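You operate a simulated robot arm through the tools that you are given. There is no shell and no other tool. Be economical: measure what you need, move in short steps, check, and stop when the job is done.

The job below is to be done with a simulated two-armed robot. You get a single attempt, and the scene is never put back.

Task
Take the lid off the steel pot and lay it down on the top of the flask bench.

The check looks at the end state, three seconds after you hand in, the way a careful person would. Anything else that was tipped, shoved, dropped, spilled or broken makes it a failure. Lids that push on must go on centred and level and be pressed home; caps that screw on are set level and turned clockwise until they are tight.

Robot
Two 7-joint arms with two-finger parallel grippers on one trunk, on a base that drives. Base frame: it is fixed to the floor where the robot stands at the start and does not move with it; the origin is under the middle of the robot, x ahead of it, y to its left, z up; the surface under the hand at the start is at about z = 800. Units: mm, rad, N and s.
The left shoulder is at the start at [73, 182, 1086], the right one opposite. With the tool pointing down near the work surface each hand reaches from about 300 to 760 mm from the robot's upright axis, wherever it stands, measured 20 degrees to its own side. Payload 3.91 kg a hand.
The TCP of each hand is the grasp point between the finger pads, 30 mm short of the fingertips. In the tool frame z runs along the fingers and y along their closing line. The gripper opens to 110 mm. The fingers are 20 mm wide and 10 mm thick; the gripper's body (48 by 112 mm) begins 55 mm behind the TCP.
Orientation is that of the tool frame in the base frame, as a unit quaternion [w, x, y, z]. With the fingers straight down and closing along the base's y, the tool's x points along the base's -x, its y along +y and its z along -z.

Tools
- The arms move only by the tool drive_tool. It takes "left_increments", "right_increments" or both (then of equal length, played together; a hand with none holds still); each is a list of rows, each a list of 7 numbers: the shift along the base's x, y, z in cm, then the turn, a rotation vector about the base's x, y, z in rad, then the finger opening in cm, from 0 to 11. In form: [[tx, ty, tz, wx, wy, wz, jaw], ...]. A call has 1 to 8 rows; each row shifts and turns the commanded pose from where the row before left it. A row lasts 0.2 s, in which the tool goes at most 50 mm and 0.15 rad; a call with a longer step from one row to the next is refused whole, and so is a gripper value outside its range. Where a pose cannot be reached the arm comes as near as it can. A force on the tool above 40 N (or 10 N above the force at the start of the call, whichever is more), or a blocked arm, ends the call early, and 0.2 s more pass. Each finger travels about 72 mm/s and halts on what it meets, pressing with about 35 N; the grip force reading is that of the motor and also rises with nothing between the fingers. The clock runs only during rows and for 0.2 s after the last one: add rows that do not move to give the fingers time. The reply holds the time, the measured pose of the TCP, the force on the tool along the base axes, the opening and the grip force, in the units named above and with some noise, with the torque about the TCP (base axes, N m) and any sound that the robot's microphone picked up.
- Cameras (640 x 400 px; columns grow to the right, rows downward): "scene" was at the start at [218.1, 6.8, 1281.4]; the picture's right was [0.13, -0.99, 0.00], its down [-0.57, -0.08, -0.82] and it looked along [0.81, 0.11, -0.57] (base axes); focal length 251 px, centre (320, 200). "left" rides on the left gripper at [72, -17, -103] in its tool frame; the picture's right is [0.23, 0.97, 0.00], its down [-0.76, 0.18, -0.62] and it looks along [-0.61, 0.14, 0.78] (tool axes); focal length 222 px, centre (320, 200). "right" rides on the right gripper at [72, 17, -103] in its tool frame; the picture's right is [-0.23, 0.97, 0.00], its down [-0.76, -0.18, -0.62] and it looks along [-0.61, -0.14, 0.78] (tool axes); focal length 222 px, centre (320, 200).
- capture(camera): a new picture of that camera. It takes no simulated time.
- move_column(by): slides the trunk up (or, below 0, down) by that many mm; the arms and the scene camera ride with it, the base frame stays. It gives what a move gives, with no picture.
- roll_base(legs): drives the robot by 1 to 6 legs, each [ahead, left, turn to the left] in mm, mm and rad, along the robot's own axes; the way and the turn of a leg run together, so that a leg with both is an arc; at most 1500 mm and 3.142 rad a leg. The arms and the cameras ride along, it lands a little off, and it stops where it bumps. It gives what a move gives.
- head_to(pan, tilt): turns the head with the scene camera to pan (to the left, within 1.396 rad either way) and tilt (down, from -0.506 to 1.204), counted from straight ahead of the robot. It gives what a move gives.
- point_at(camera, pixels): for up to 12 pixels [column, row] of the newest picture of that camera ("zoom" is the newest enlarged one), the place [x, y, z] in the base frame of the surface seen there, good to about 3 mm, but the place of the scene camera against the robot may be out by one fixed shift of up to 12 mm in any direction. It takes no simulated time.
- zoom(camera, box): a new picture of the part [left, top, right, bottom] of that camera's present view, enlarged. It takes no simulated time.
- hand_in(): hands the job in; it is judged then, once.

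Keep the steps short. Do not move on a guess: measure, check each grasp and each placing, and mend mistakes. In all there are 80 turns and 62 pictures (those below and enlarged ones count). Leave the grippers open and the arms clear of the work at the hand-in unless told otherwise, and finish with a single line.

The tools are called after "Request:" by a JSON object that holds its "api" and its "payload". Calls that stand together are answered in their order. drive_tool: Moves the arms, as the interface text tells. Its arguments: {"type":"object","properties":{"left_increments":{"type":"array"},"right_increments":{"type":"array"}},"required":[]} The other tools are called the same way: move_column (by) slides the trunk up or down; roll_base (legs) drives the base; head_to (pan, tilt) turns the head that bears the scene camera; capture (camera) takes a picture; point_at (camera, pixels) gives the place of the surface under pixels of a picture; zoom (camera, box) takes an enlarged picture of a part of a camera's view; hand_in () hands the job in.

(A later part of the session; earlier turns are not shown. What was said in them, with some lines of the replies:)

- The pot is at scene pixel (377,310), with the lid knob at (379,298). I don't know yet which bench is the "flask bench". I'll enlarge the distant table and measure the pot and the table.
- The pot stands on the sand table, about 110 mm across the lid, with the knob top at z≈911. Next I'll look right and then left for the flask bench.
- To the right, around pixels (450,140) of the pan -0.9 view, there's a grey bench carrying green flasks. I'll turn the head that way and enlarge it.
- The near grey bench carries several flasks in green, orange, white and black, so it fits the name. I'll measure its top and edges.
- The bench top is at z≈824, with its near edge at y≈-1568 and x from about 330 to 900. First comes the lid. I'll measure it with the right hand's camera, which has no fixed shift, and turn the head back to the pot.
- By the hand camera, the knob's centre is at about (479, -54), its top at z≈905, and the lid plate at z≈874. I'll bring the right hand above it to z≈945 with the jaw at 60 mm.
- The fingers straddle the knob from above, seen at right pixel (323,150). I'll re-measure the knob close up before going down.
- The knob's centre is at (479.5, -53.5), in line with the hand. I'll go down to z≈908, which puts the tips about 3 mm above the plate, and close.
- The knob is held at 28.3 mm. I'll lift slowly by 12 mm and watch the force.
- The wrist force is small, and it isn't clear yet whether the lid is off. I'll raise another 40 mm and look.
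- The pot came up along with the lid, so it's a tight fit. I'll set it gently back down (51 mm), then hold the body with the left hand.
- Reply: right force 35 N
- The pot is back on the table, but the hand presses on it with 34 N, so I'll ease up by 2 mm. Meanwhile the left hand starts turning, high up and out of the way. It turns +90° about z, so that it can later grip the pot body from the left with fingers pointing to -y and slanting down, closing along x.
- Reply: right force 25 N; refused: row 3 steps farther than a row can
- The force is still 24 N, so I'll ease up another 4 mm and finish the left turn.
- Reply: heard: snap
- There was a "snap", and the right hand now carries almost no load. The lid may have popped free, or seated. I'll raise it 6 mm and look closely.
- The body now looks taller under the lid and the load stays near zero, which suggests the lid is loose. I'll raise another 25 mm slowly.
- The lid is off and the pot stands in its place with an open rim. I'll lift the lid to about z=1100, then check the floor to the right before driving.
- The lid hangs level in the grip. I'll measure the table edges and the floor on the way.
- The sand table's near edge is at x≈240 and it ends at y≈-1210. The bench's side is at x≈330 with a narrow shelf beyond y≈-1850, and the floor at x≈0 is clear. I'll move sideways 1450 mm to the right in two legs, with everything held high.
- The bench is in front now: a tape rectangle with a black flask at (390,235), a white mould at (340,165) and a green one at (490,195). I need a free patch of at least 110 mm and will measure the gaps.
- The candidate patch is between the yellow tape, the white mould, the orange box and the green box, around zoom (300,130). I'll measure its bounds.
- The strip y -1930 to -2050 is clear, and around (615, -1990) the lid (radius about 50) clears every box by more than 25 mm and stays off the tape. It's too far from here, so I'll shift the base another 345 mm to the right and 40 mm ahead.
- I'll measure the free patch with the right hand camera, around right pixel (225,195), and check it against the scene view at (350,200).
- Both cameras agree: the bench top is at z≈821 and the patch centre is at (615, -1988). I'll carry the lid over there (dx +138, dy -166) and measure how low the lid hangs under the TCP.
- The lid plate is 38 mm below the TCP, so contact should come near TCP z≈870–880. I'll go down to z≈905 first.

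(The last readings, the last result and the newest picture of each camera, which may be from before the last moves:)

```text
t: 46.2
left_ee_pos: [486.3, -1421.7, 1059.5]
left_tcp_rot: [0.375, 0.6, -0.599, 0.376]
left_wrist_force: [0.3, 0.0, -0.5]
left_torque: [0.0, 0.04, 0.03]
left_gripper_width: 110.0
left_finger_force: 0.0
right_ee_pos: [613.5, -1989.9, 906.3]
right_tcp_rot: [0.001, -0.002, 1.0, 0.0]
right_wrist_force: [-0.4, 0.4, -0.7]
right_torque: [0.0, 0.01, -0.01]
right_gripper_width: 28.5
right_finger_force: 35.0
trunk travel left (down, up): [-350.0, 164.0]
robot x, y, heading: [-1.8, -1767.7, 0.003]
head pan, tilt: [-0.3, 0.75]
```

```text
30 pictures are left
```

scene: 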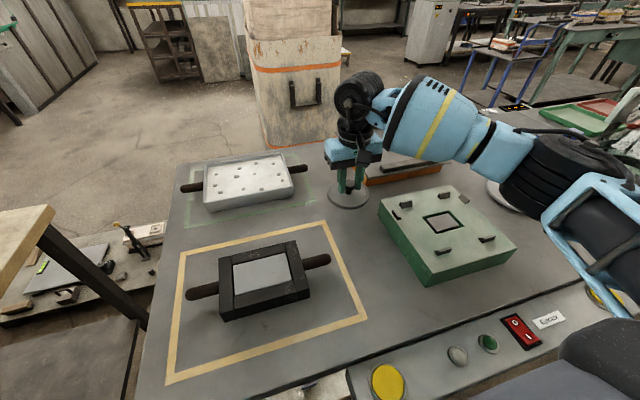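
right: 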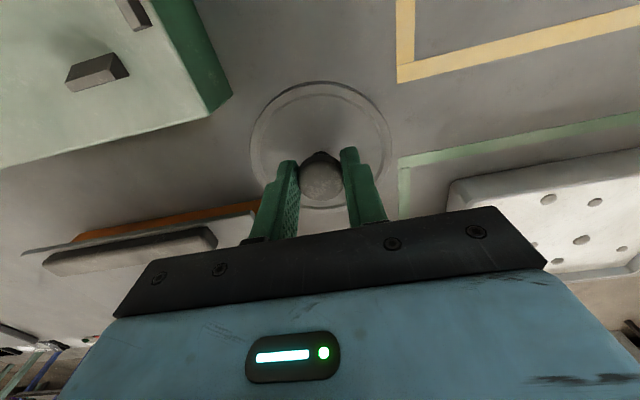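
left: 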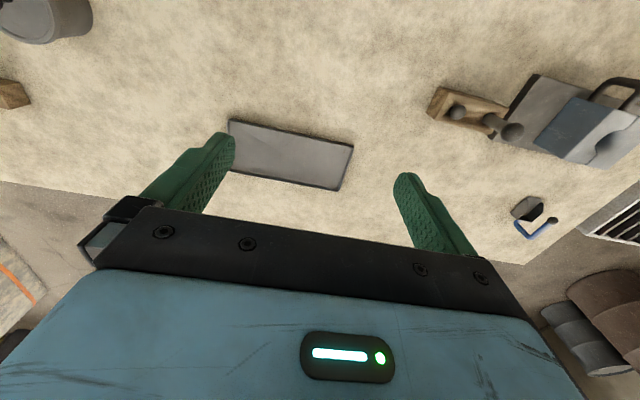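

Clear all round: the lid sits between the boxes and off the tape. I'll go down 26 mm in small steps, watching the force.

Request:
{"api": "drive_tool", "payload": {"right_increments": [[0, 0, -0.6, 0, 0, 0, 0], [0, 0, -0.5, 0, 0, 0, 0], [0, 0, -0.4, 0, 0, 0, 0], [0, 0, -0.4, 0, 0, 0, 0], [0, 0, -0.3, 0, 0, 0, 0], [0, 0, 0, 0, 0, 0, 0]]}}

Request:
{"api": "zoom", "payload": {"camera": "scene", "box": [300, 140, 400, 230]}}

```text
t: 47.6
left_ee_pos: [485.7, -1423.3, 1059.6]
left_tcp_rot: [0.375, 0.6, -0.598, 0.376]
left_wrist_force: [0.8, -0.6, 0.9]
left_torque: [0.03, 0.03, 0.02]
left_gripper_width: 110.1
left_finger_force: 0.1
right_ee_pos: [615.2, -1986.5, 884.3]
right_tcp_rot: [0.0, -0.001, 1.0, 0.0]
right_wrist_force: [-0.5, 0.3, -0.2]
right_torque: [-0.01, -0.01, -0.03]
right_gripper_width: 28.5
right_finger_force: 35.1
trunk travel left (down, up): [-350.0, 164.0]
robot x, y, heading: [-4.6, -1771.5, 0.008]
head pan, tilt: [-0.3, 0.75]
```

```text
4.44 times, centred on (350, 185) of scene
```

zoom: 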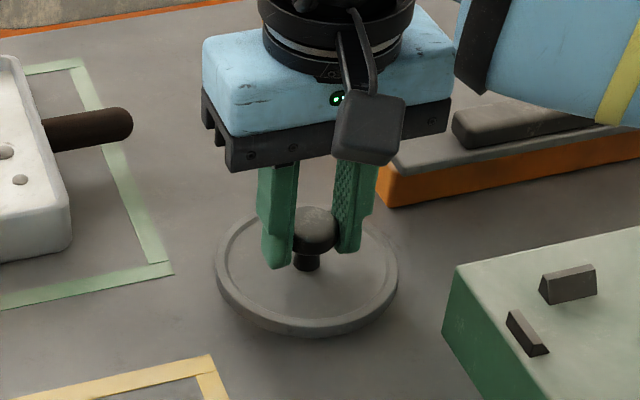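

There's no contact yet and a slight gap remains. I'll lower 2 mm at a time.

Request:
{"api": "drive_tool", "payload": {"right_increments": [[0, 0, -0.2, 0, 0, 0, 0], [0, 0, -0.2, 0, 0, 0, 0], [0, 0, -0.2, 0, 0, 0, 0], [0, 0, 0, 0, 0, 0, 0]]}}

```text
t: 48.6
left_ee_pos: [484.4, -1421.5, 1058.1]
left_tcp_rot: [0.375, 0.6, -0.598, 0.376]
left_wrist_force: [-0.4, -0.1, -0.5]
left_torque: [-0.03, -0.03, 0.0]
left_gripper_width: 109.9
left_finger_force: 0.1
right_ee_pos: [614.9, -1986.5, 877.6]
right_tcp_rot: [0.0, -0.002, 1.0, 0.0]
right_wrist_force: [-0.1, 0.2, -0.5]
right_torque: [0.02, 0.02, 0.0]
right_gripper_width: 28.1
right_finger_force: 34.6
trunk travel left (down, up): [-350.0, 164.0]
robot x, y, heading: [-5.0, -1769.1, 0.005]
head pan, tilt: [-0.3, 0.75]
```

Request:
{"api": "drive_tool", "payload": {"right_increments": [[0, 0, -0.15, 0, 0, 0, 0], [0, 0, -0.15, 0, 0, 0, 0], [0, 0, -0.1, 0, 0, 0, 0], [0, 0, 0, 0, 0, 0, 0]]}}

Request:
{"api": "zoom", "payload": {"camera": "scene", "box": [300, 140, 400, 230]}}

```text
t: 49.6
left_ee_pos: [487.3, -1422.6, 1057.9]
left_tcp_rot: [0.375, 0.6, -0.598, 0.376]
left_wrist_force: [0.0, -0.7, -0.5]
left_torque: [-0.03, -0.02, 0.02]
left_gripper_width: 110.0
left_finger_force: 0.1
right_ee_pos: [614.8, -1986.6, 873.1]
right_tcp_rot: [-0.001, -0.001, 1.0, 0.0]
right_wrist_force: [-0.3, 0.7, -1.0]
right_torque: [0.01, 0.01, 0.03]
right_gripper_width: 28.3
right_finger_force: 35.0
trunk travel left (down, up): [-350.0, 164.0]
robot x, y, heading: [-4.3, -1768.7, 0.004]
head pan, tilt: [-0.3, 0.75]
```

```text
4.44 times, centred on (350, 185) of scene
```

zoom: 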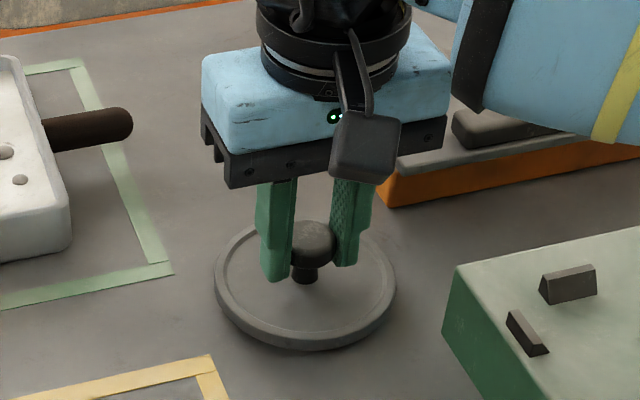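

Still no contact. I'll go down 4 mm more in 1 mm steps.

Request:
{"api": "drive_tool", "payload": {"right_increments": [[0, 0, -0.1, 0, 0, 0, 0], [0, 0, -0.1, 0, 0, 0, 0], [0, 0, -0.1, 0, 0, 0, 0], [0, 0, -0.1, 0, 0, 0, 0], [0, 0, 0, 0, 0, 0, 0]]}}

```text
t: 50.9
left_ee_pos: [486.0, -1421.9, 1059.1]
left_tcp_rot: [0.375, 0.6, -0.598, 0.376]
left_wrist_force: [-0.5, -0.6, 0.7]
left_torque: [0.0, 0.01, -0.04]
left_gripper_width: 110.3
left_finger_force: 0.1
right_ee_pos: [614.7, -1987.2, 869.4]
right_tcp_rot: [0.0, -0.002, 1.0, 0.0]
right_wrist_force: [0.1, -0.4, -0.6]
right_torque: [-0.03, 0.02, 0.01]
right_gripper_width: 28.3
right_finger_force: 35.4
trunk travel left (down, up): [-350.0, 164.0]
robot x, y, heading: [-6.5, -1767.1, 0.003]
head pan, tilt: [-0.3, 0.75]
```

Request:
{"api": "drive_tool", "payload": {"right_increments": [[0, 0, -0.1, 0, 0, 0, 0], [0, 0, -0.1, 0, 0, 0, 0], [0, 0, -0.1, 0, 0, 0, 0], [0, 0, 0, 0, 0, 0, 0]]}}

Request:
{"api": "zoom", "payload": {"camera": "scene", "box": [300, 140, 400, 230]}}

Request:
{"api": "capture", "payload": {"camera": "right"}}

Request:
{"api": "point_at", "payload": {"camera": "right", "pixels": [[300, 115], [262, 140], [375, 140], [325, 60], [220, 150], [420, 120]]}}

```text
t: 51.9
left_ee_pos: [486.2, -1423.1, 1060.2]
left_tcp_rot: [0.374, 0.601, -0.598, 0.376]
left_wrist_force: [0.0, -0.6, 0.9]
left_torque: [0.0, -0.04, 0.0]
left_gripper_width: 110.2
left_finger_force: 0.1
right_ee_pos: [613.1, -1986.2, 865.4]
right_tcp_rot: [0.0, -0.001, 1.0, 0.0]
right_wrist_force: [0.4, 0.1, -1.2]
right_torque: [-0.01, 0.02, 0.01]
right_gripper_width: 28.2
right_finger_force: 35.2
trunk travel left (down, up): [-350.0, 164.0]
robot x, y, heading: [-6.0, -1768.9, 0.001]
head pan, tilt: [-0.3, 0.75]
```

```text
4.44 times, centred on (350, 185) of scene
```

zoom: 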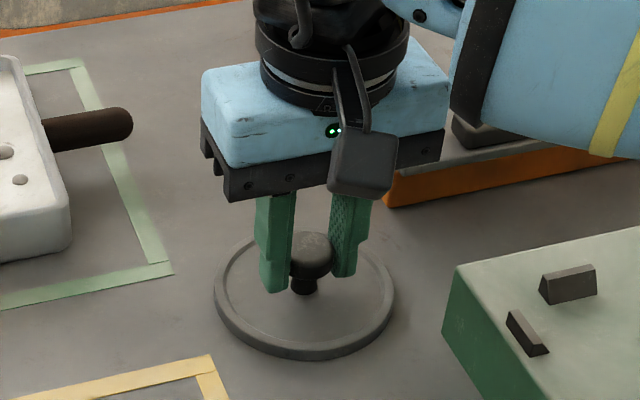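

```text
26 pictures are left
```

right: 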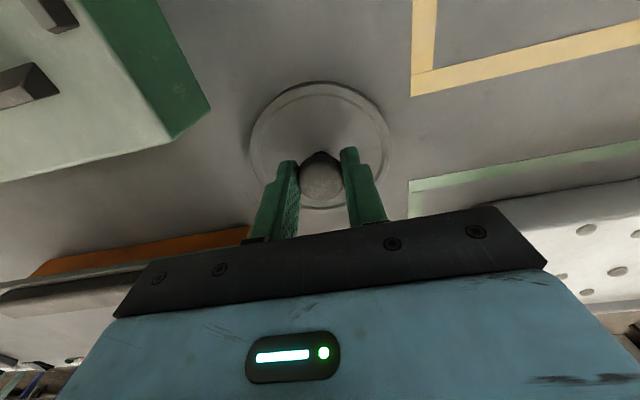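

```text
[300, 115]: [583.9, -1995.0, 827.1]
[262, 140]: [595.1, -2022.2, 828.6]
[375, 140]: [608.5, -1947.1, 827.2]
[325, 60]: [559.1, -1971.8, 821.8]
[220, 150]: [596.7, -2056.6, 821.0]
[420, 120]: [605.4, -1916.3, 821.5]
```

The plate is at z≈827 and the bench at 821.5, so only a little is left. I'll lower 3 mm more in 0.8 mm steps.

Request:
{"api": "drive_tool", "payload": {"right_increments": [[0, 0, -0.08, 0, 0, 0, 0], [0, 0, -0.08, 0, 0, 0, 0], [0, 0, -0.08, 0, 0, 0, 0], [0, 0, -0.06, 0, 0, 0, 0], [0, 0, 0, 0, 0, 0, 0]]}}

```text
t: 53.0
left_ee_pos: [485.2, -1421.4, 1058.0]
left_tcp_rot: [0.375, 0.6, -0.598, 0.377]
left_wrist_force: [0.0, 0.5, 0.7]
left_torque: [-0.01, 0.02, -0.01]
left_gripper_width: 109.9
left_finger_force: 0.1
right_ee_pos: [615.3, -1987.3, 865.9]
right_tcp_rot: [0.001, -0.001, 1.0, 0.001]
right_wrist_force: [0.0, -0.9, 10.1]
right_torque: [-0.01, 0.43, 0.04]
right_gripper_width: 28.2
right_finger_force: 34.9
trunk travel left (down, up): [-350.0, 164.0]
robot x, y, heading: [-1.7, -1769.9, 0.005]
head pan, tilt: [-0.3, 0.75]
```

Contact at 10 N. I'll ease up 1.3 mm so the release is soft, then open to 60 mm.

Request:
{"api": "drive_tool", "payload": {"right_increments": [[0, 0, 0.08, 0, 0, 0, 0], [0, 0, 0.05, 0, 0, 0, 0], [0, 0, 0, 0, 0, 0, 3.5], [0, 0, 0, 0, 0, 0, 4.5], [0, 0, 0, 0, 0, 0, 6], [0, 0, 0, 0, 0, 0, 6], [0, 0, 0, 0, 0, 0, 6]]}}

Request:
{"api": "zoom", "payload": {"camera": "scene", "box": [300, 140, 400, 230]}}

```text
t: 54.6
left_ee_pos: [485.7, -1422.9, 1059.2]
left_tcp_rot: [0.375, 0.6, -0.598, 0.377]
left_wrist_force: [-0.4, -0.6, -0.8]
left_torque: [0.02, 0.02, -0.02]
left_gripper_width: 110.1
left_finger_force: 0.1
right_ee_pos: [615.3, -1987.2, 866.1]
right_tcp_rot: [0.0, -0.001, 1.0, -0.001]
right_wrist_force: [0.0, -0.1, 0.0]
right_torque: [-0.03, -0.02, -0.01]
right_gripper_width: 60.3
right_finger_force: 0.1
trunk travel left (down, up): [-350.0, 164.0]
robot x, y, heading: [-5.3, -1769.6, 0.003]
head pan, tilt: [-0.3, 0.75]
```

```text
4.44 times, centred on (350, 185) of scene
```

zoom: 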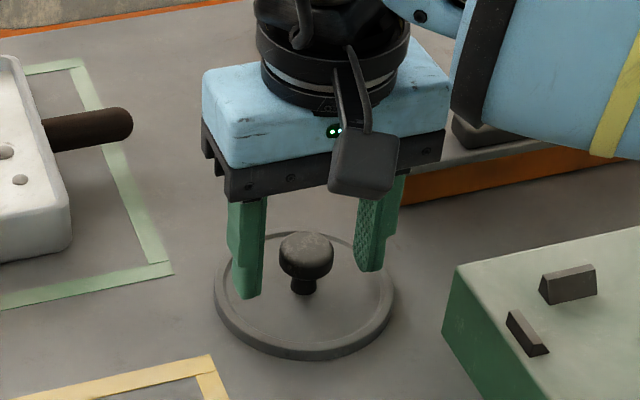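

The lid lies on the bench and the fingers are free of the knob. I'll raise the hand straight up and away.

Request:
{"api": "drive_tool", "payload": {"right_increments": [[0, 0, 1.5, 0, 0, 0, 6], [0, 0, 3, 0, 0, 0, 6], [0, 0, 4, 0, 0, 0, 6], [0, 0, 4.5, 0, 0, 0, 8], [0, 0, 4.5, 0, 0, 0, 10], [0, 0, 4, 0, 0, 0, 11], [-3, 0, 2, 0, 0, 0, 11], [-3, 0, 0, 0, 0, 0, 11]]}}

Request:
{"api": "capture", "payload": {"camera": "scene"}}

Request:
{"api": "zoom", "payload": {"camera": "scene", "box": [300, 140, 400, 230]}}

Request:
{"api": "head_to", "payload": {"pan": 1.25, "tilt": 0.35}}

Request:
{"api": "capture", "payload": {"camera": "scene"}}

```text
t: 56.5
left_ee_pos: [484.8, -1422.9, 1058.7]
left_tcp_rot: [0.374, 0.601, -0.598, 0.376]
left_wrist_force: [-0.6, 0.0, 0.2]
left_torque: [0.01, -0.04, -0.01]
left_gripper_width: 110.1
left_finger_force: 0.1
right_ee_pos: [552.8, -1987.1, 1099.5]
right_tcp_rot: [0.0, -0.001, 1.0, 0.0]
right_wrist_force: [0.4, 0.7, 0.0]
right_torque: [-0.01, -0.01, -0.01]
right_gripper_width: 110.2
right_finger_force: 0.0
trunk travel left (down, up): [-350.0, 164.0]
robot x, y, heading: [-3.6, -1768.5, 0.011]
head pan, tilt: [-0.3, 0.75]
```

```text
24 pictures are left
```

scene: 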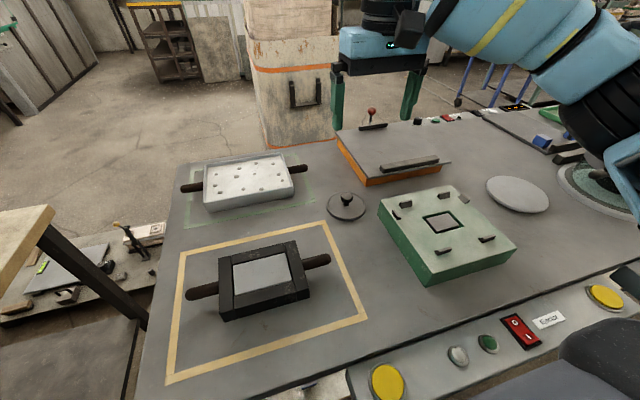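

```text
4.44 times, centred on (350, 185) of scene
```

zoom: 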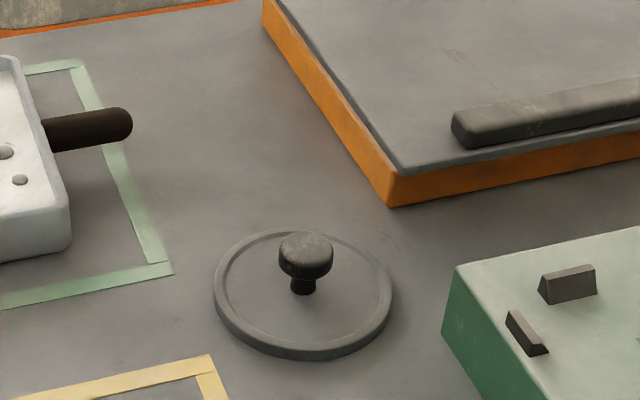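

```text
t: 58.1
left_ee_pos: [486.3, -1422.3, 1059.0]
left_tcp_rot: [0.375, 0.601, -0.598, 0.377]
left_wrist_force: [0.3, 0.7, 0.6]
left_torque: [-0.01, -0.02, -0.05]
left_gripper_width: 109.9
left_finger_force: 0.0
right_ee_pos: [554.2, -1988.1, 1099.8]
right_tcp_rot: [0.0, -0.002, 1.0, 0.0]
right_wrist_force: [1.0, -0.1, 0.5]
right_torque: [0.01, 0.03, -0.01]
right_gripper_width: 109.9
right_finger_force: 0.0
trunk travel left (down, up): [-350.0, 164.0]
robot x, y, heading: [-5.6, -1769.4, 0.003]
head pan, tilt: [1.25, 0.351]
```

```text
22 pictures are left
```

scene: 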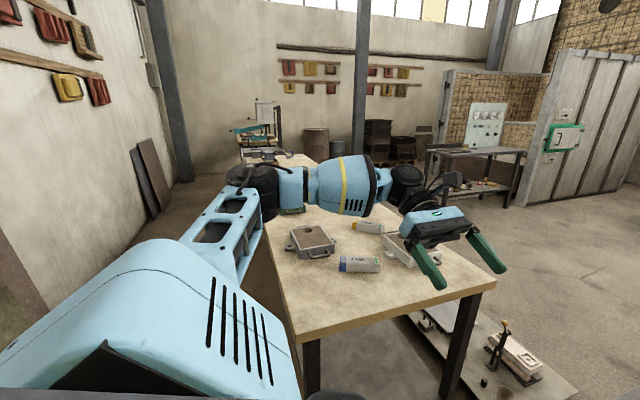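

The lid lies flat and nothing around it has moved. Before finishing, I'll check the bench identity by looking closely at the labels and objects on both benches.

Request:
{"api": "zoom", "payload": {"camera": "scene", "box": [270, 195, 450, 310]}}

Request:
{"api": "head_to", "payload": {"pan": -0.6, "tilt": 0.55}}

Request:
{"api": "capture", "payload": {"camera": "scene"}}

Request:
{"api": "head_to", "payload": {"pan": -1.39, "tilt": 0.4}}

Request:
{"api": "capture", "payload": {"camera": "scene"}}

```text
3.48 times, centred on (360, 252) of scene
```

zoom: 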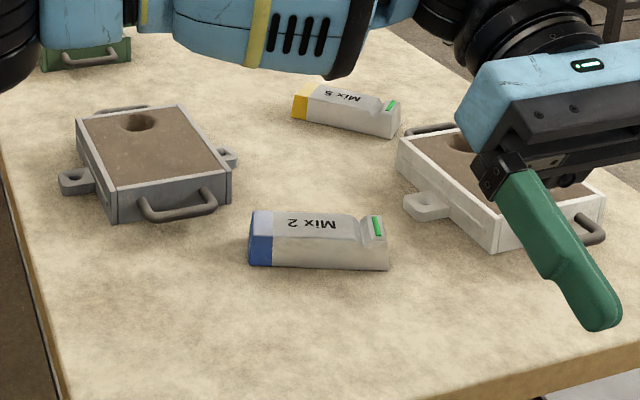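

```text
t: 59.9
left_ee_pos: [485.9, -1421.9, 1059.0]
left_tcp_rot: [0.375, 0.6, -0.598, 0.376]
left_wrist_force: [0.1, 0.4, -0.6]
left_torque: [0.03, -0.01, -0.01]
left_gripper_width: 109.8
left_finger_force: 0.0
right_ee_pos: [553.8, -1987.5, 1099.8]
right_tcp_rot: [0.0, -0.001, 1.0, -0.001]
right_wrist_force: [0.5, -0.4, -0.3]
right_torque: [0.01, 0.02, 0.0]
right_gripper_width: 109.9
right_finger_force: 0.1
trunk travel left (down, up): [-350.0, 164.0]
robot x, y, heading: [-5.2, -1768.7, 0.004]
head pan, tilt: [-0.6, 0.55]
```

```text
20 pictures are left
```

scene: 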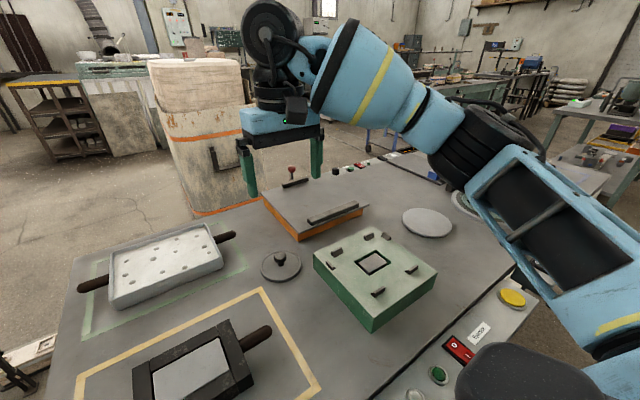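

```text
t: 61.0
left_ee_pos: [486.5, -1422.0, 1058.6]
left_tcp_rot: [0.375, 0.6, -0.598, 0.376]
left_wrist_force: [-0.5, -0.3, -0.4]
left_torque: [-0.01, 0.01, 0.01]
left_gripper_width: 110.4
left_finger_force: 0.2
right_ee_pos: [554.1, -1988.0, 1099.3]
right_tcp_rot: [-0.001, -0.002, 1.0, 0.0]
right_wrist_force: [0.1, -0.4, -0.2]
right_torque: [0.01, 0.01, -0.03]
right_gripper_width: 110.3
right_finger_force: 0.0
trunk travel left (down, up): [-350.0, 164.0]
robot x, y, heading: [-0.8, -1769.5, 0.002]
head pan, tilt: [-1.389, 0.4]
```

```text
19 pictures are left
```

scene: 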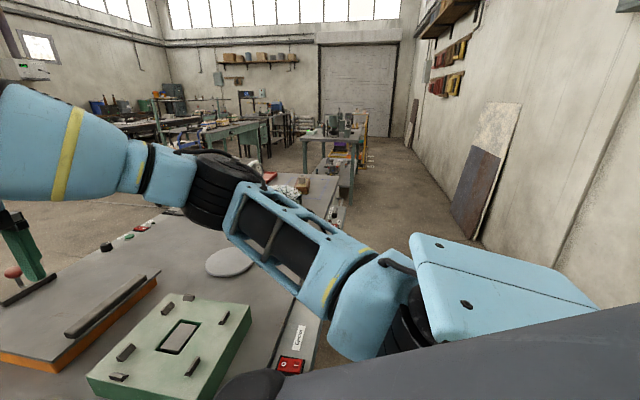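

The sand table also carries sand-filled flasks in green, grey and white with lugs, so the name is ambiguous. I'll look closer at this bench's objects and label.

Request:
{"api": "head_to", "payload": {"pan": -0.55, "tilt": 0.6}}

Request:
{"api": "zoom", "payload": {"camera": "scene", "box": [60, 180, 340, 400]}}

Request:
{"api": "zoom", "payload": {"camera": "scene", "box": [300, 130, 560, 330]}}

Request:
{"api": "capture", "payload": {"camera": "right"}}

```text
t: 62.2
left_ee_pos: [486.7, -1422.1, 1059.5]
left_tcp_rot: [0.376, 0.599, -0.599, 0.375]
left_wrist_force: [-0.3, -0.4, 0.0]
left_torque: [0.03, 0.01, -0.03]
left_gripper_width: 109.9
left_finger_force: 0.0
right_ee_pos: [554.2, -1988.1, 1099.0]
right_tcp_rot: [0.0, -0.002, 1.0, -0.001]
right_wrist_force: [-0.2, -1.2, 1.1]
right_torque: [-0.02, -0.03, -0.03]
right_gripper_width: 109.9
right_finger_force: 0.2
trunk travel left (down, up): [-350.0, 164.0]
robot x, y, heading: [-1.1, -1767.5, 0.002]
head pan, tilt: [-0.55, 0.6]
```

```text
1.82 times, centred on (200, 290) of scene
```

zoom: 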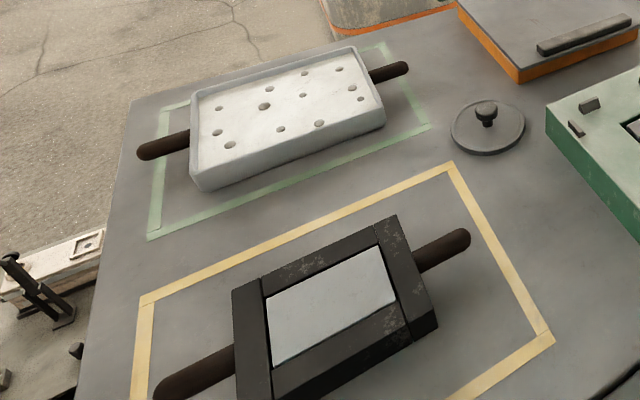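

```text
2.00 times, centred on (430, 230) of scene
```

zoom: 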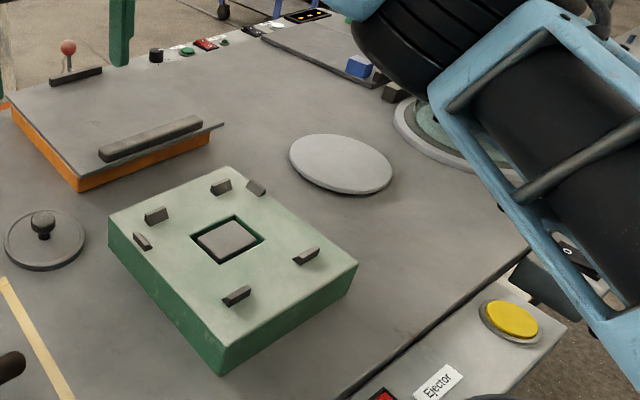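

```text
16 pictures are left
```

right: 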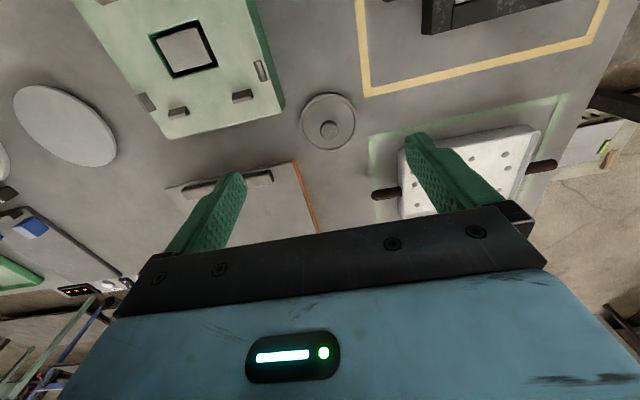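

This bench looks like a press or ejector station rather than a place for flasks. I'll enlarge the other benches in the room before deciding.

Request:
{"api": "head_to", "payload": {"pan": -0.9, "tilt": 0.25}}

Request:
{"api": "capture", "payload": {"camera": "scene"}}

Request:
{"api": "zoom", "payload": {"camera": "scene", "box": [230, 110, 420, 230]}}

Request:
{"api": "head_to", "payload": {"pan": 0.1, "tilt": 0.2}}

Request:
{"api": "capture", "payload": {"camera": "scene"}}

```text
t: 63.0
left_ee_pos: [486.4, -1423.4, 1059.4]
left_tcp_rot: [0.375, 0.6, -0.598, 0.376]
left_wrist_force: [-0.2, 0.2, -0.4]
left_torque: [-0.01, 0.04, 0.0]
left_gripper_width: 110.0
left_finger_force: 0.1
right_ee_pos: [554.2, -1987.5, 1099.8]
right_tcp_rot: [0.0, -0.002, 1.0, 0.0]
right_wrist_force: [0.0, 1.3, -0.6]
right_torque: [-0.03, 0.0, 0.01]
right_gripper_width: 110.0
right_finger_force: 0.0
trunk travel left (down, up): [-350.0, 164.0]
robot x, y, heading: [-5.7, -1769.5, 0.005]
head pan, tilt: [-0.901, 0.25]
```

```text
15 pictures are left
```

scene: 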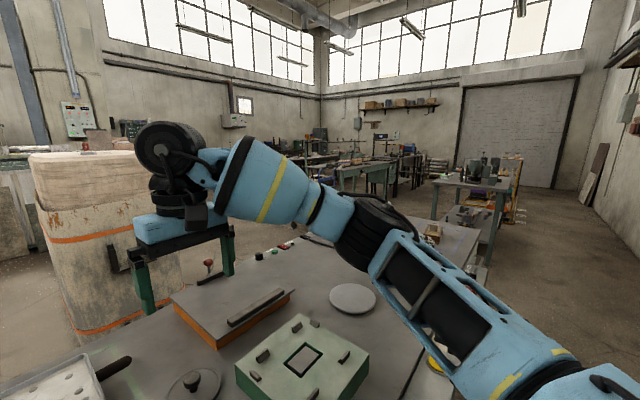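

```text
3.33 times, centred on (325, 170) of scene
```

zoom: 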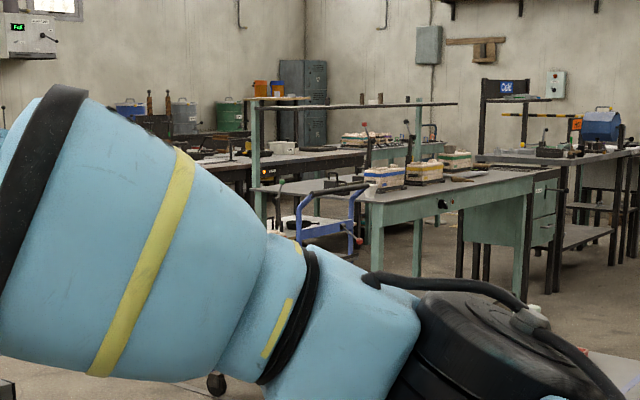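

```text
t: 64.3
left_ee_pos: [485.4, -1422.5, 1059.8]
left_tcp_rot: [0.375, 0.6, -0.598, 0.376]
left_wrist_force: [0.1, -0.8, 0.2]
left_torque: [-0.04, 0.02, -0.02]
left_gripper_width: 109.9
left_finger_force: 0.1
right_ee_pos: [553.6, -1988.3, 1100.4]
right_tcp_rot: [0.0, -0.001, 1.0, 0.0]
right_wrist_force: [1.7, 0.4, -0.6]
right_torque: [-0.01, 0.01, -0.04]
right_gripper_width: 110.0
right_finger_force: 0.0
trunk travel left (down, up): [-350.0, 164.0]
robot x, y, heading: [-4.0, -1767.4, 0.004]
head pan, tilt: [0.099, 0.201]
```

```text
13 pictures are left
```

scene: 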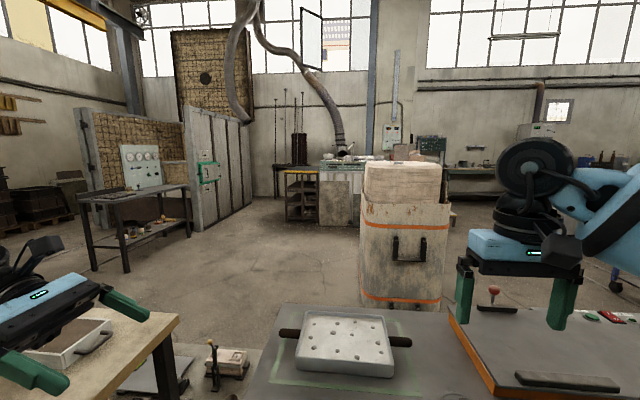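

Only the sand table where the pot stands carries real moulding flasks: three sand-filled frames with lugs and handles. The grey bench is an ejector/press station with mould inserts, and no far place was named in the job. So the flask bench is the sand table, and I'll bring the lid back. First I regrip the knob by going back over it the way I came.

Request:
{"api": "drive_tool", "payload": {"right_increments": [[3, 0, 0, 0, 0, 0, 11], [3, 0, -2, 0, 0, 0, 9], [0, 0, -4, 0, 0, 0, 7], [0, 0, -4.5, 0, 0, 0, 6], [0, 0, -4.5, 0, 0, 0, 6], [0, 0, -3.5, 0, 0, 0, 6], [0, 0, 0, 0, 0, 0, 6]]}}

Request:
{"api": "capture", "payload": {"camera": "right"}}

Request:
{"api": "point_at", "payload": {"camera": "right", "pixels": [[323, 152], [310, 154], [336, 154], [323, 142], [323, 165]]}}

```text
t: 65.9
left_ee_pos: [485.4, -1422.4, 1057.7]
left_tcp_rot: [0.375, 0.6, -0.598, 0.377]
left_wrist_force: [-0.8, 0.2, -0.1]
left_torque: [0.01, 0.03, -0.03]
left_gripper_width: 110.0
left_finger_force: 0.0
right_ee_pos: [614.1, -1989.0, 917.2]
right_tcp_rot: [0.001, -0.003, 1.0, 0.001]
right_wrist_force: [-0.1, -0.7, 0.3]
right_torque: [0.01, 0.01, -0.01]
right_gripper_width: 60.2
right_finger_force: 0.1
trunk travel left (down, up): [-350.0, 164.0]
robot x, y, heading: [-7.4, -1770.9, 0.004]
head pan, tilt: [0.099, 0.201]
```

```text
12 pictures are left
```

right: 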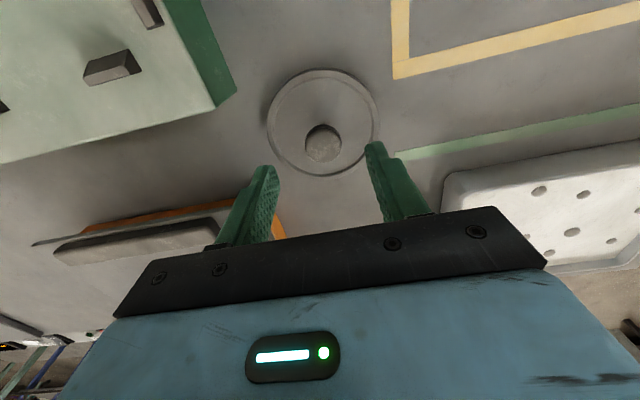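

```text
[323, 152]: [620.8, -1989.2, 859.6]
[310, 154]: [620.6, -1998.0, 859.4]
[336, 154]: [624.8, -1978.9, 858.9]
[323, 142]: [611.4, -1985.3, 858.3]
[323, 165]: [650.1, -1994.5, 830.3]
```

The knob is centred at about (613, -1987), top at 859 and plate at 828. I'll go down to z≈863, with the tips about 5 mm over the plate, and close.

Request:
{"api": "drive_tool", "payload": {"right_increments": [[0, 0.15, -2, 0, 0, 0, 6], [0, 0, -2, 0, 0, 0, 6], [0, 0, -1.3, 0, 0, 0, 6], [0, 0, 0, 0, 0, 0, 6], [0, 0, 0, 0, 0, 0, 0], [0, 0, 0, 0, 0, 0, 0], [0, 0, 0, 0, 0, 0, 0]]}}

Request:
{"api": "drive_tool", "payload": {"right_increments": [[0, 0, 0.6, 0, 0, 0, 0], [0, 0, 2, 0, 0, 0, 0], [0, 0, 4, 0, 0, 0, 0], [0, 0, 4.5, 0, 0, 0, 0], [0, 0, 4.5, 0, 0, 0, 0], [0, 0, 4, 0, 0, 0, 0], [0, 0, 3, 0, 0, 0, 0], [0, 0, 0, 0, 0, 0, 0]]}}

Request:
{"api": "capture", "payload": {"camera": "right"}}

```text
t: 67.5
left_ee_pos: [485.7, -1422.1, 1059.8]
left_tcp_rot: [0.375, 0.6, -0.599, 0.375]
left_wrist_force: [-0.1, 0.7, 0.0]
left_torque: [-0.01, 0.05, 0.03]
left_gripper_width: 110.0
left_finger_force: 0.0
right_ee_pos: [614.3, -1985.8, 864.0]
right_tcp_rot: [0.0, -0.001, 1.0, -0.001]
right_wrist_force: [0.5, 0.8, 0.3]
right_torque: [-0.04, 0.0, -0.03]
right_gripper_width: 28.0
right_finger_force: 34.6
trunk travel left (down, up): [-350.0, 164.0]
robot x, y, heading: [-2.8, -1770.6, 0.002]
head pan, tilt: [0.099, 0.201]
```

```text
t: 69.3
left_ee_pos: [486.8, -1423.6, 1059.3]
left_tcp_rot: [0.375, 0.601, -0.598, 0.376]
left_wrist_force: [0.4, 0.5, -0.5]
left_torque: [-0.01, 0.01, 0.02]
left_gripper_width: 110.0
left_finger_force: 0.0
right_ee_pos: [615.1, -1985.3, 1089.8]
right_tcp_rot: [0.0, -0.002, 1.0, 0.0]
right_wrist_force: [0.6, 0.1, -1.5]
right_torque: [-0.01, 0.01, -0.01]
right_gripper_width: 27.9
right_finger_force: 34.7
trunk travel left (down, up): [-350.0, 164.0]
robot x, y, heading: [-2.7, -1768.4, -0.0]
head pan, tilt: [0.099, 0.201]
```

```text
11 pictures are left
```

right: 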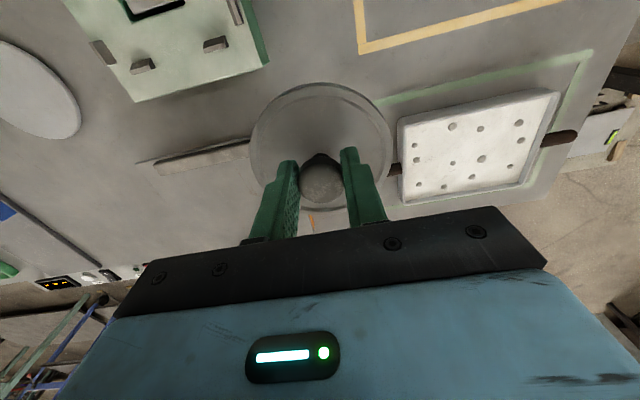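

The lid is held again and lifted clear. I'll draw the hand back to its carrying place, then drive back the way I came.

Request:
{"api": "drive_tool", "payload": {"right_increments": [[-1.5, 1.8, 0, 0, 0, 0, 0], [-2.8, 3.3, 0, 0, 0, 0, 0], [-3.0, 3.6, 0, 0, 0, 0, 0], [-3.0, 3.6, 0, 0, 0, 0, 0], [-2.2, 2.7, 0, 0, 0, 0, 0], [-1.3, 1.6, 0, 0, 0, 0, 0], [0, 0, 0, 0, 0, 0, 0]]}}

Request:
{"api": "roll_base", "payload": {"legs": [[-30, 345, 0], [0, 730, 0], [20, 740, 0]]}}

Request:
{"api": "head_to", "payload": {"pan": -0.05, "tilt": 0.8}}

Request:
{"api": "capture", "payload": {"camera": "scene"}}

```text
t: 70.9
left_ee_pos: [486.6, -1422.8, 1058.6]
left_tcp_rot: [0.374, 0.6, -0.598, 0.376]
left_wrist_force: [0.0, 1.1, -0.7]
left_torque: [0.02, 0.02, 0.02]
left_gripper_width: 109.7
left_finger_force: 0.0
right_ee_pos: [476.9, -1817.5, 1089.9]
right_tcp_rot: [-0.001, 0.0, 1.0, 0.0]
right_wrist_force: [1.0, 0.7, -0.9]
right_torque: [-0.04, 0.02, 0.01]
right_gripper_width: 28.3
right_finger_force: 35.0
trunk travel left (down, up): [-350.0, 164.0]
robot x, y, heading: [-2.2, -1772.1, 0.002]
head pan, tilt: [0.099, 0.201]
```

```text
t: 87.4
left_ee_pos: [461.2, 389.1, 1059.3]
left_tcp_rot: [0.374, 0.602, -0.597, 0.377]
left_wrist_force: [-0.1, -0.5, 0.0]
left_torque: [-0.01, -0.03, 0.0]
left_gripper_width: 110.1
left_finger_force: 0.1
right_ee_pos: [454.5, -6.9, 1089.8]
right_tcp_rot: [0.0, -0.003, 1.0, 0.0]
right_wrist_force: [0.0, 0.3, -0.3]
right_torque: [0.0, 0.01, 0.02]
right_gripper_width: 28.2
right_finger_force: 34.7
trunk travel left (down, up): [-350.0, 164.0]
robot x, y, heading: [-27.2, 40.8, 0.004]
head pan, tilt: [0.099, 0.201]
```

```text
t: 88.4
left_ee_pos: [460.2, 389.5, 1058.3]
left_tcp_rot: [0.374, 0.602, -0.597, 0.377]
left_wrist_force: [0.3, -0.2, -0.1]
left_torque: [-0.03, 0.04, 0.01]
left_gripper_width: 109.9
left_finger_force: 0.1
right_ee_pos: [453.4, -7.9, 1091.2]
right_tcp_rot: [0.0, -0.002, 1.0, 0.0]
right_wrist_force: [-0.1, -0.6, -1.1]
right_torque: [0.01, -0.02, -0.01]
right_gripper_width: 28.1
right_finger_force: 35.2
trunk travel left (down, up): [-350.0, 164.0]
robot x, y, heading: [-25.2, 41.9, 0.01]
head pan, tilt: [-0.051, 0.799]
```

```text
10 pictures are left
```

scene: 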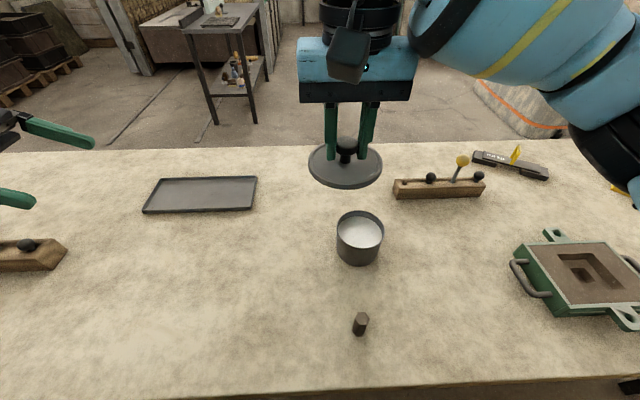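

Back at the sand table, the pot stands open and undisturbed at (360,238). The area around (265,265) to its left is free, so I'll measure it.

Request:
{"api": "point_at", "payload": {"camera": "scene", "pixels": [[265, 262], [285, 250], [240, 255], [265, 235], [262, 300], [336, 225], [360, 265], [250, 212], [360, 212]]}}

```text
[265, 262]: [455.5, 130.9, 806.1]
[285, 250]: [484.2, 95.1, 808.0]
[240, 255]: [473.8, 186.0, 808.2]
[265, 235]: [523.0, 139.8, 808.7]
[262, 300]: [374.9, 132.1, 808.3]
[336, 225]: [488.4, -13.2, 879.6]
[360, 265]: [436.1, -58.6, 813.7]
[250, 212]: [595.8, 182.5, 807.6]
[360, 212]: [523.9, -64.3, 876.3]
```

A free spot is (453, 120): 170 mm from the pot and 70 mm or more from the tray. I'll move 128 mm left and then go down to TCP z≈861. Contact is expected near 843.

Request:
{"api": "drive_tool", "payload": {"right_increments": [[0, 2, 0, 0, 0, 0, 0], [0, 3.5, -1, 0, 0, 0, 0], [0, 3.8, -2.5, 0, 0, 0, 0], [0, 2.5, -4, 0, 0, 0, 0], [0, 1, -4.5, 0, 0, 0, 0], [0, 0, -4.5, 0, 0, 0, 0], [0, 0, -4.0, 0, 0, 0, 0], [0, 0, -2.5, 0, 0, 0, 0]]}}

Request:
{"api": "capture", "payload": {"camera": "scene"}}

Request:
{"api": "capture", "payload": {"camera": "right"}}

Request:
{"api": "point_at", "payload": {"camera": "right", "pixels": [[262, 140], [375, 140], [325, 60], [220, 150], [420, 120]]}}

```text
t: 90.2
left_ee_pos: [461.1, 389.2, 1058.5]
left_tcp_rot: [0.374, 0.602, -0.597, 0.376]
left_wrist_force: [0.2, 0.5, -0.2]
left_torque: [0.02, -0.01, 0.02]
left_gripper_width: 110.1
left_finger_force: 0.0
right_ee_pos: [453.5, 120.0, 860.4]
right_tcp_rot: [0.0, -0.003, 1.0, 0.0]
right_wrist_force: [1.0, 0.9, -0.3]
right_torque: [0.02, -0.01, -0.01]
right_gripper_width: 28.2
right_finger_force: 34.7
trunk travel left (down, up): [-350.0, 164.0]
robot x, y, heading: [-28.3, 38.3, 0.002]
head pan, tilt: [-0.051, 0.799]
```

```text
9 pictures are left
```

scene: 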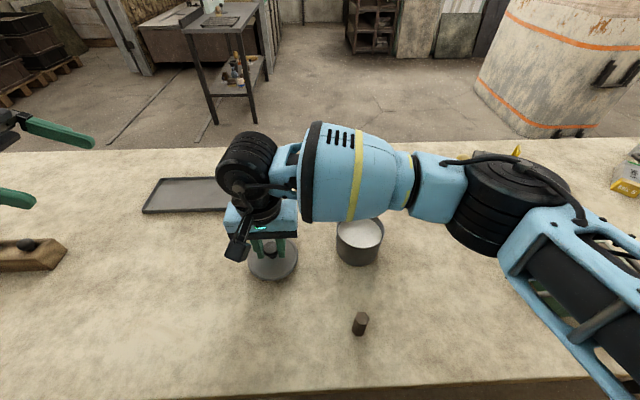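

```text
8 pictures are left
```

right: 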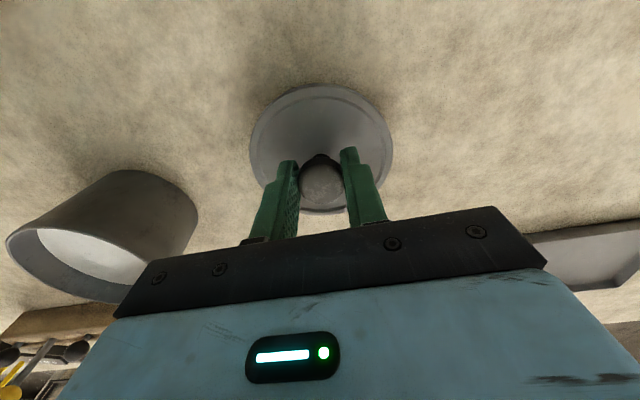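

```text
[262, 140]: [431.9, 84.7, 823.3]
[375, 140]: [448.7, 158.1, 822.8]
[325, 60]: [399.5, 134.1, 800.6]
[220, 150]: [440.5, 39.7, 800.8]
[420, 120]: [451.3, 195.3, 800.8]
```

The table is at z≈800.8 and the lid's plate at 823. I'll lower 14 mm, then take fine steps.

Request:
{"api": "drive_tool", "payload": {"right_increments": [[0, 0, -0.5, 0, 0, 0, 0], [0, 0, -0.4, 0, 0, 0, 0], [0, 0, -0.3, 0, 0, 0, 0], [0, 0, -0.2, 0, 0, 0, 0], [0, 0, -0.1, 0, 0, 0, 0], [0, 0, -0.1, 0, 0, 0, 0], [0, 0, 0, 0, 0, 0, 0]]}}

```text
t: 91.8
left_ee_pos: [461.7, 390.2, 1059.1]
left_tcp_rot: [0.374, 0.601, -0.597, 0.377]
left_wrist_force: [0.5, 1.4, 0.0]
left_torque: [0.01, -0.01, 0.02]
left_gripper_width: 110.1
left_finger_force: 0.1
right_ee_pos: [454.0, 119.5, 844.0]
right_tcp_rot: [0.001, -0.002, 1.0, 0.001]
right_wrist_force: [0.6, 0.3, 1.8]
right_torque: [0.12, 0.03, 0.0]
right_gripper_width: 28.4
right_finger_force: 35.1
trunk travel left (down, up): [-350.0, 164.0]
robot x, y, heading: [-27.7, 38.7, 0.004]
head pan, tilt: [-0.051, 0.799]
```

The first contact shows: fz is up to 1.8 N with a small torque. I'll lower 0.5 mm more, then release.

Request:
{"api": "drive_tool", "payload": {"right_increments": [[0, 0, -0.05, 0, 0, 0, 0], [0, 0, 0, 0, 0, 0, 3.5], [0, 0, 0, 0, 0, 0, 4.5], [0, 0, 0, 0, 0, 0, 6], [0, 0, 0, 0, 0, 0, 6], [0, 0, 0, 0, 0, 0, 6]]}}

Request:
{"api": "zoom", "payload": {"camera": "right", "box": [220, 60, 420, 240]}}

```text
t: 93.2
left_ee_pos: [461.1, 389.1, 1059.4]
left_tcp_rot: [0.374, 0.602, -0.596, 0.378]
left_wrist_force: [-0.1, 0.3, -0.7]
left_torque: [-0.02, -0.01, -0.01]
left_gripper_width: 109.9
left_finger_force: 0.1
right_ee_pos: [453.7, 119.6, 843.4]
right_tcp_rot: [0.0, -0.003, 1.0, 0.0]
right_wrist_force: [0.0, 0.7, 0.6]
right_torque: [0.02, 0.01, 0.0]
right_gripper_width: 59.8
right_finger_force: 0.1
trunk travel left (down, up): [-350.0, 164.0]
robot x, y, heading: [-30.6, 41.1, 0.004]
head pan, tilt: [-0.051, 0.799]
```

```text
2.22 times, centred on (320, 150) of right
```

zoom: 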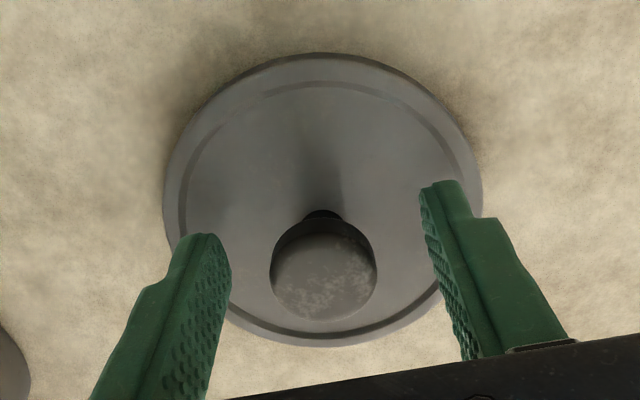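

The fingers are clear of the knob. I'll go straight up, away from the work, and check everything.

Request:
{"api": "drive_tool", "payload": {"right_increments": [[0, 0, 1.5, 0, 0, 0, 6], [0, 0, 3, 0, 0, 0, 6], [0, 0, 4, 0, 0, 0, 6], [0, 0, 4.5, 0, 0, 0, 8], [0, 0, 4.5, 0, 0, 0, 10], [0, 0, 4.5, 0, 0, 0, 11], [0, 0, 3, 0, 0, 0, 11], [0, 0, 0, 0, 0, 0, 11]]}}

Request:
{"api": "drive_tool", "payload": {"right_increments": [[0, -3, 0, 0, 0, 0, 11], [0, -4, 0, 0, 0, 0, 11], [0, -4, 0, 0, 0, 0, 11], [0, -4, 0, 0, 0, 0, 11], [0, -3, 0, 0, 0, 0, 11], [0, 0, 0, 0, 0, 0, 11]]}}

Request:
{"api": "capture", "payload": {"camera": "scene"}}

Request:
{"api": "point_at", "payload": {"camera": "scene", "pixels": [[250, 265], [290, 265], [270, 280], [270, 250], [360, 265], [336, 225]]}}

```text
t: 95.0
left_ee_pos: [460.3, 388.3, 1059.1]
left_tcp_rot: [0.375, 0.601, -0.598, 0.376]
left_wrist_force: [0.4, -0.4, 1.4]
left_torque: [-0.04, -0.04, 0.01]
left_gripper_width: 110.0
left_finger_force: 0.0
right_ee_pos: [452.9, 119.1, 1094.5]
right_tcp_rot: [0.0, -0.003, 1.0, 0.001]
right_wrist_force: [0.2, 0.6, 0.3]
right_torque: [-0.02, -0.01, 0.01]
right_gripper_width: 110.0
right_finger_force: 0.1
trunk travel left (down, up): [-350.0, 164.0]
robot x, y, heading: [-25.4, 41.1, 0.007]
head pan, tilt: [-0.051, 0.799]
```

```text
t: 96.4
left_ee_pos: [462.0, 389.5, 1058.1]
left_tcp_rot: [0.375, 0.601, -0.597, 0.377]
left_wrist_force: [0.0, -0.8, -0.1]
left_torque: [0.02, -0.02, -0.03]
left_gripper_width: 109.8
left_finger_force: 0.2
right_ee_pos: [454.8, -58.7, 1093.3]
right_tcp_rot: [-0.001, -0.003, 1.0, 0.0]
right_wrist_force: [0.5, 0.2, 0.3]
right_torque: [-0.01, 0.01, -0.01]
right_gripper_width: 110.0
right_finger_force: 0.2
trunk travel left (down, up): [-350.0, 164.0]
robot x, y, heading: [-29.1, 43.5, 0.003]
head pan, tilt: [-0.051, 0.799]
```

```text
6 pictures are left
```

scene: 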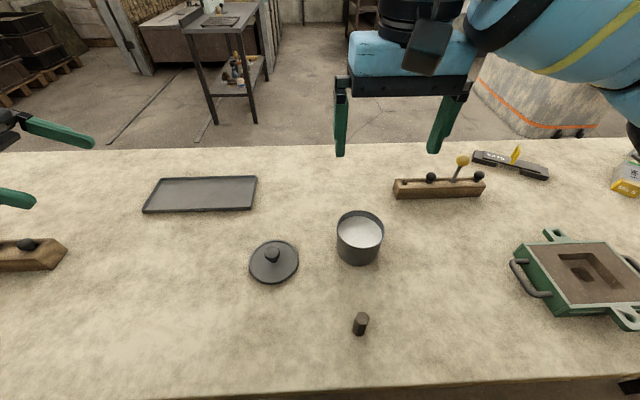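

```text
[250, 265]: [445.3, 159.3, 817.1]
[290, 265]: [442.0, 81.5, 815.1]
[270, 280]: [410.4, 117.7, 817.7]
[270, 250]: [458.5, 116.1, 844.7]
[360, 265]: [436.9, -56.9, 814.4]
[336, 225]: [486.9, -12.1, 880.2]
```

The lid lies flat on the table at (453, 120) with its rim level at z≈816. The pot stands unspilled, nothing else has moved, both grippers are open and the arms are clear. I'm handing in.

Request:
{"api": "hand_in", "payload": {}}

```text
The job is handed in.
```

The pot's lid lies flat on the sand-topped bench beside the open, unspilled pot; I took that bench to be the flask bench from the moulding flasks on it, as nothing labels it, after first laying the lid on the grey bench and moving it back.
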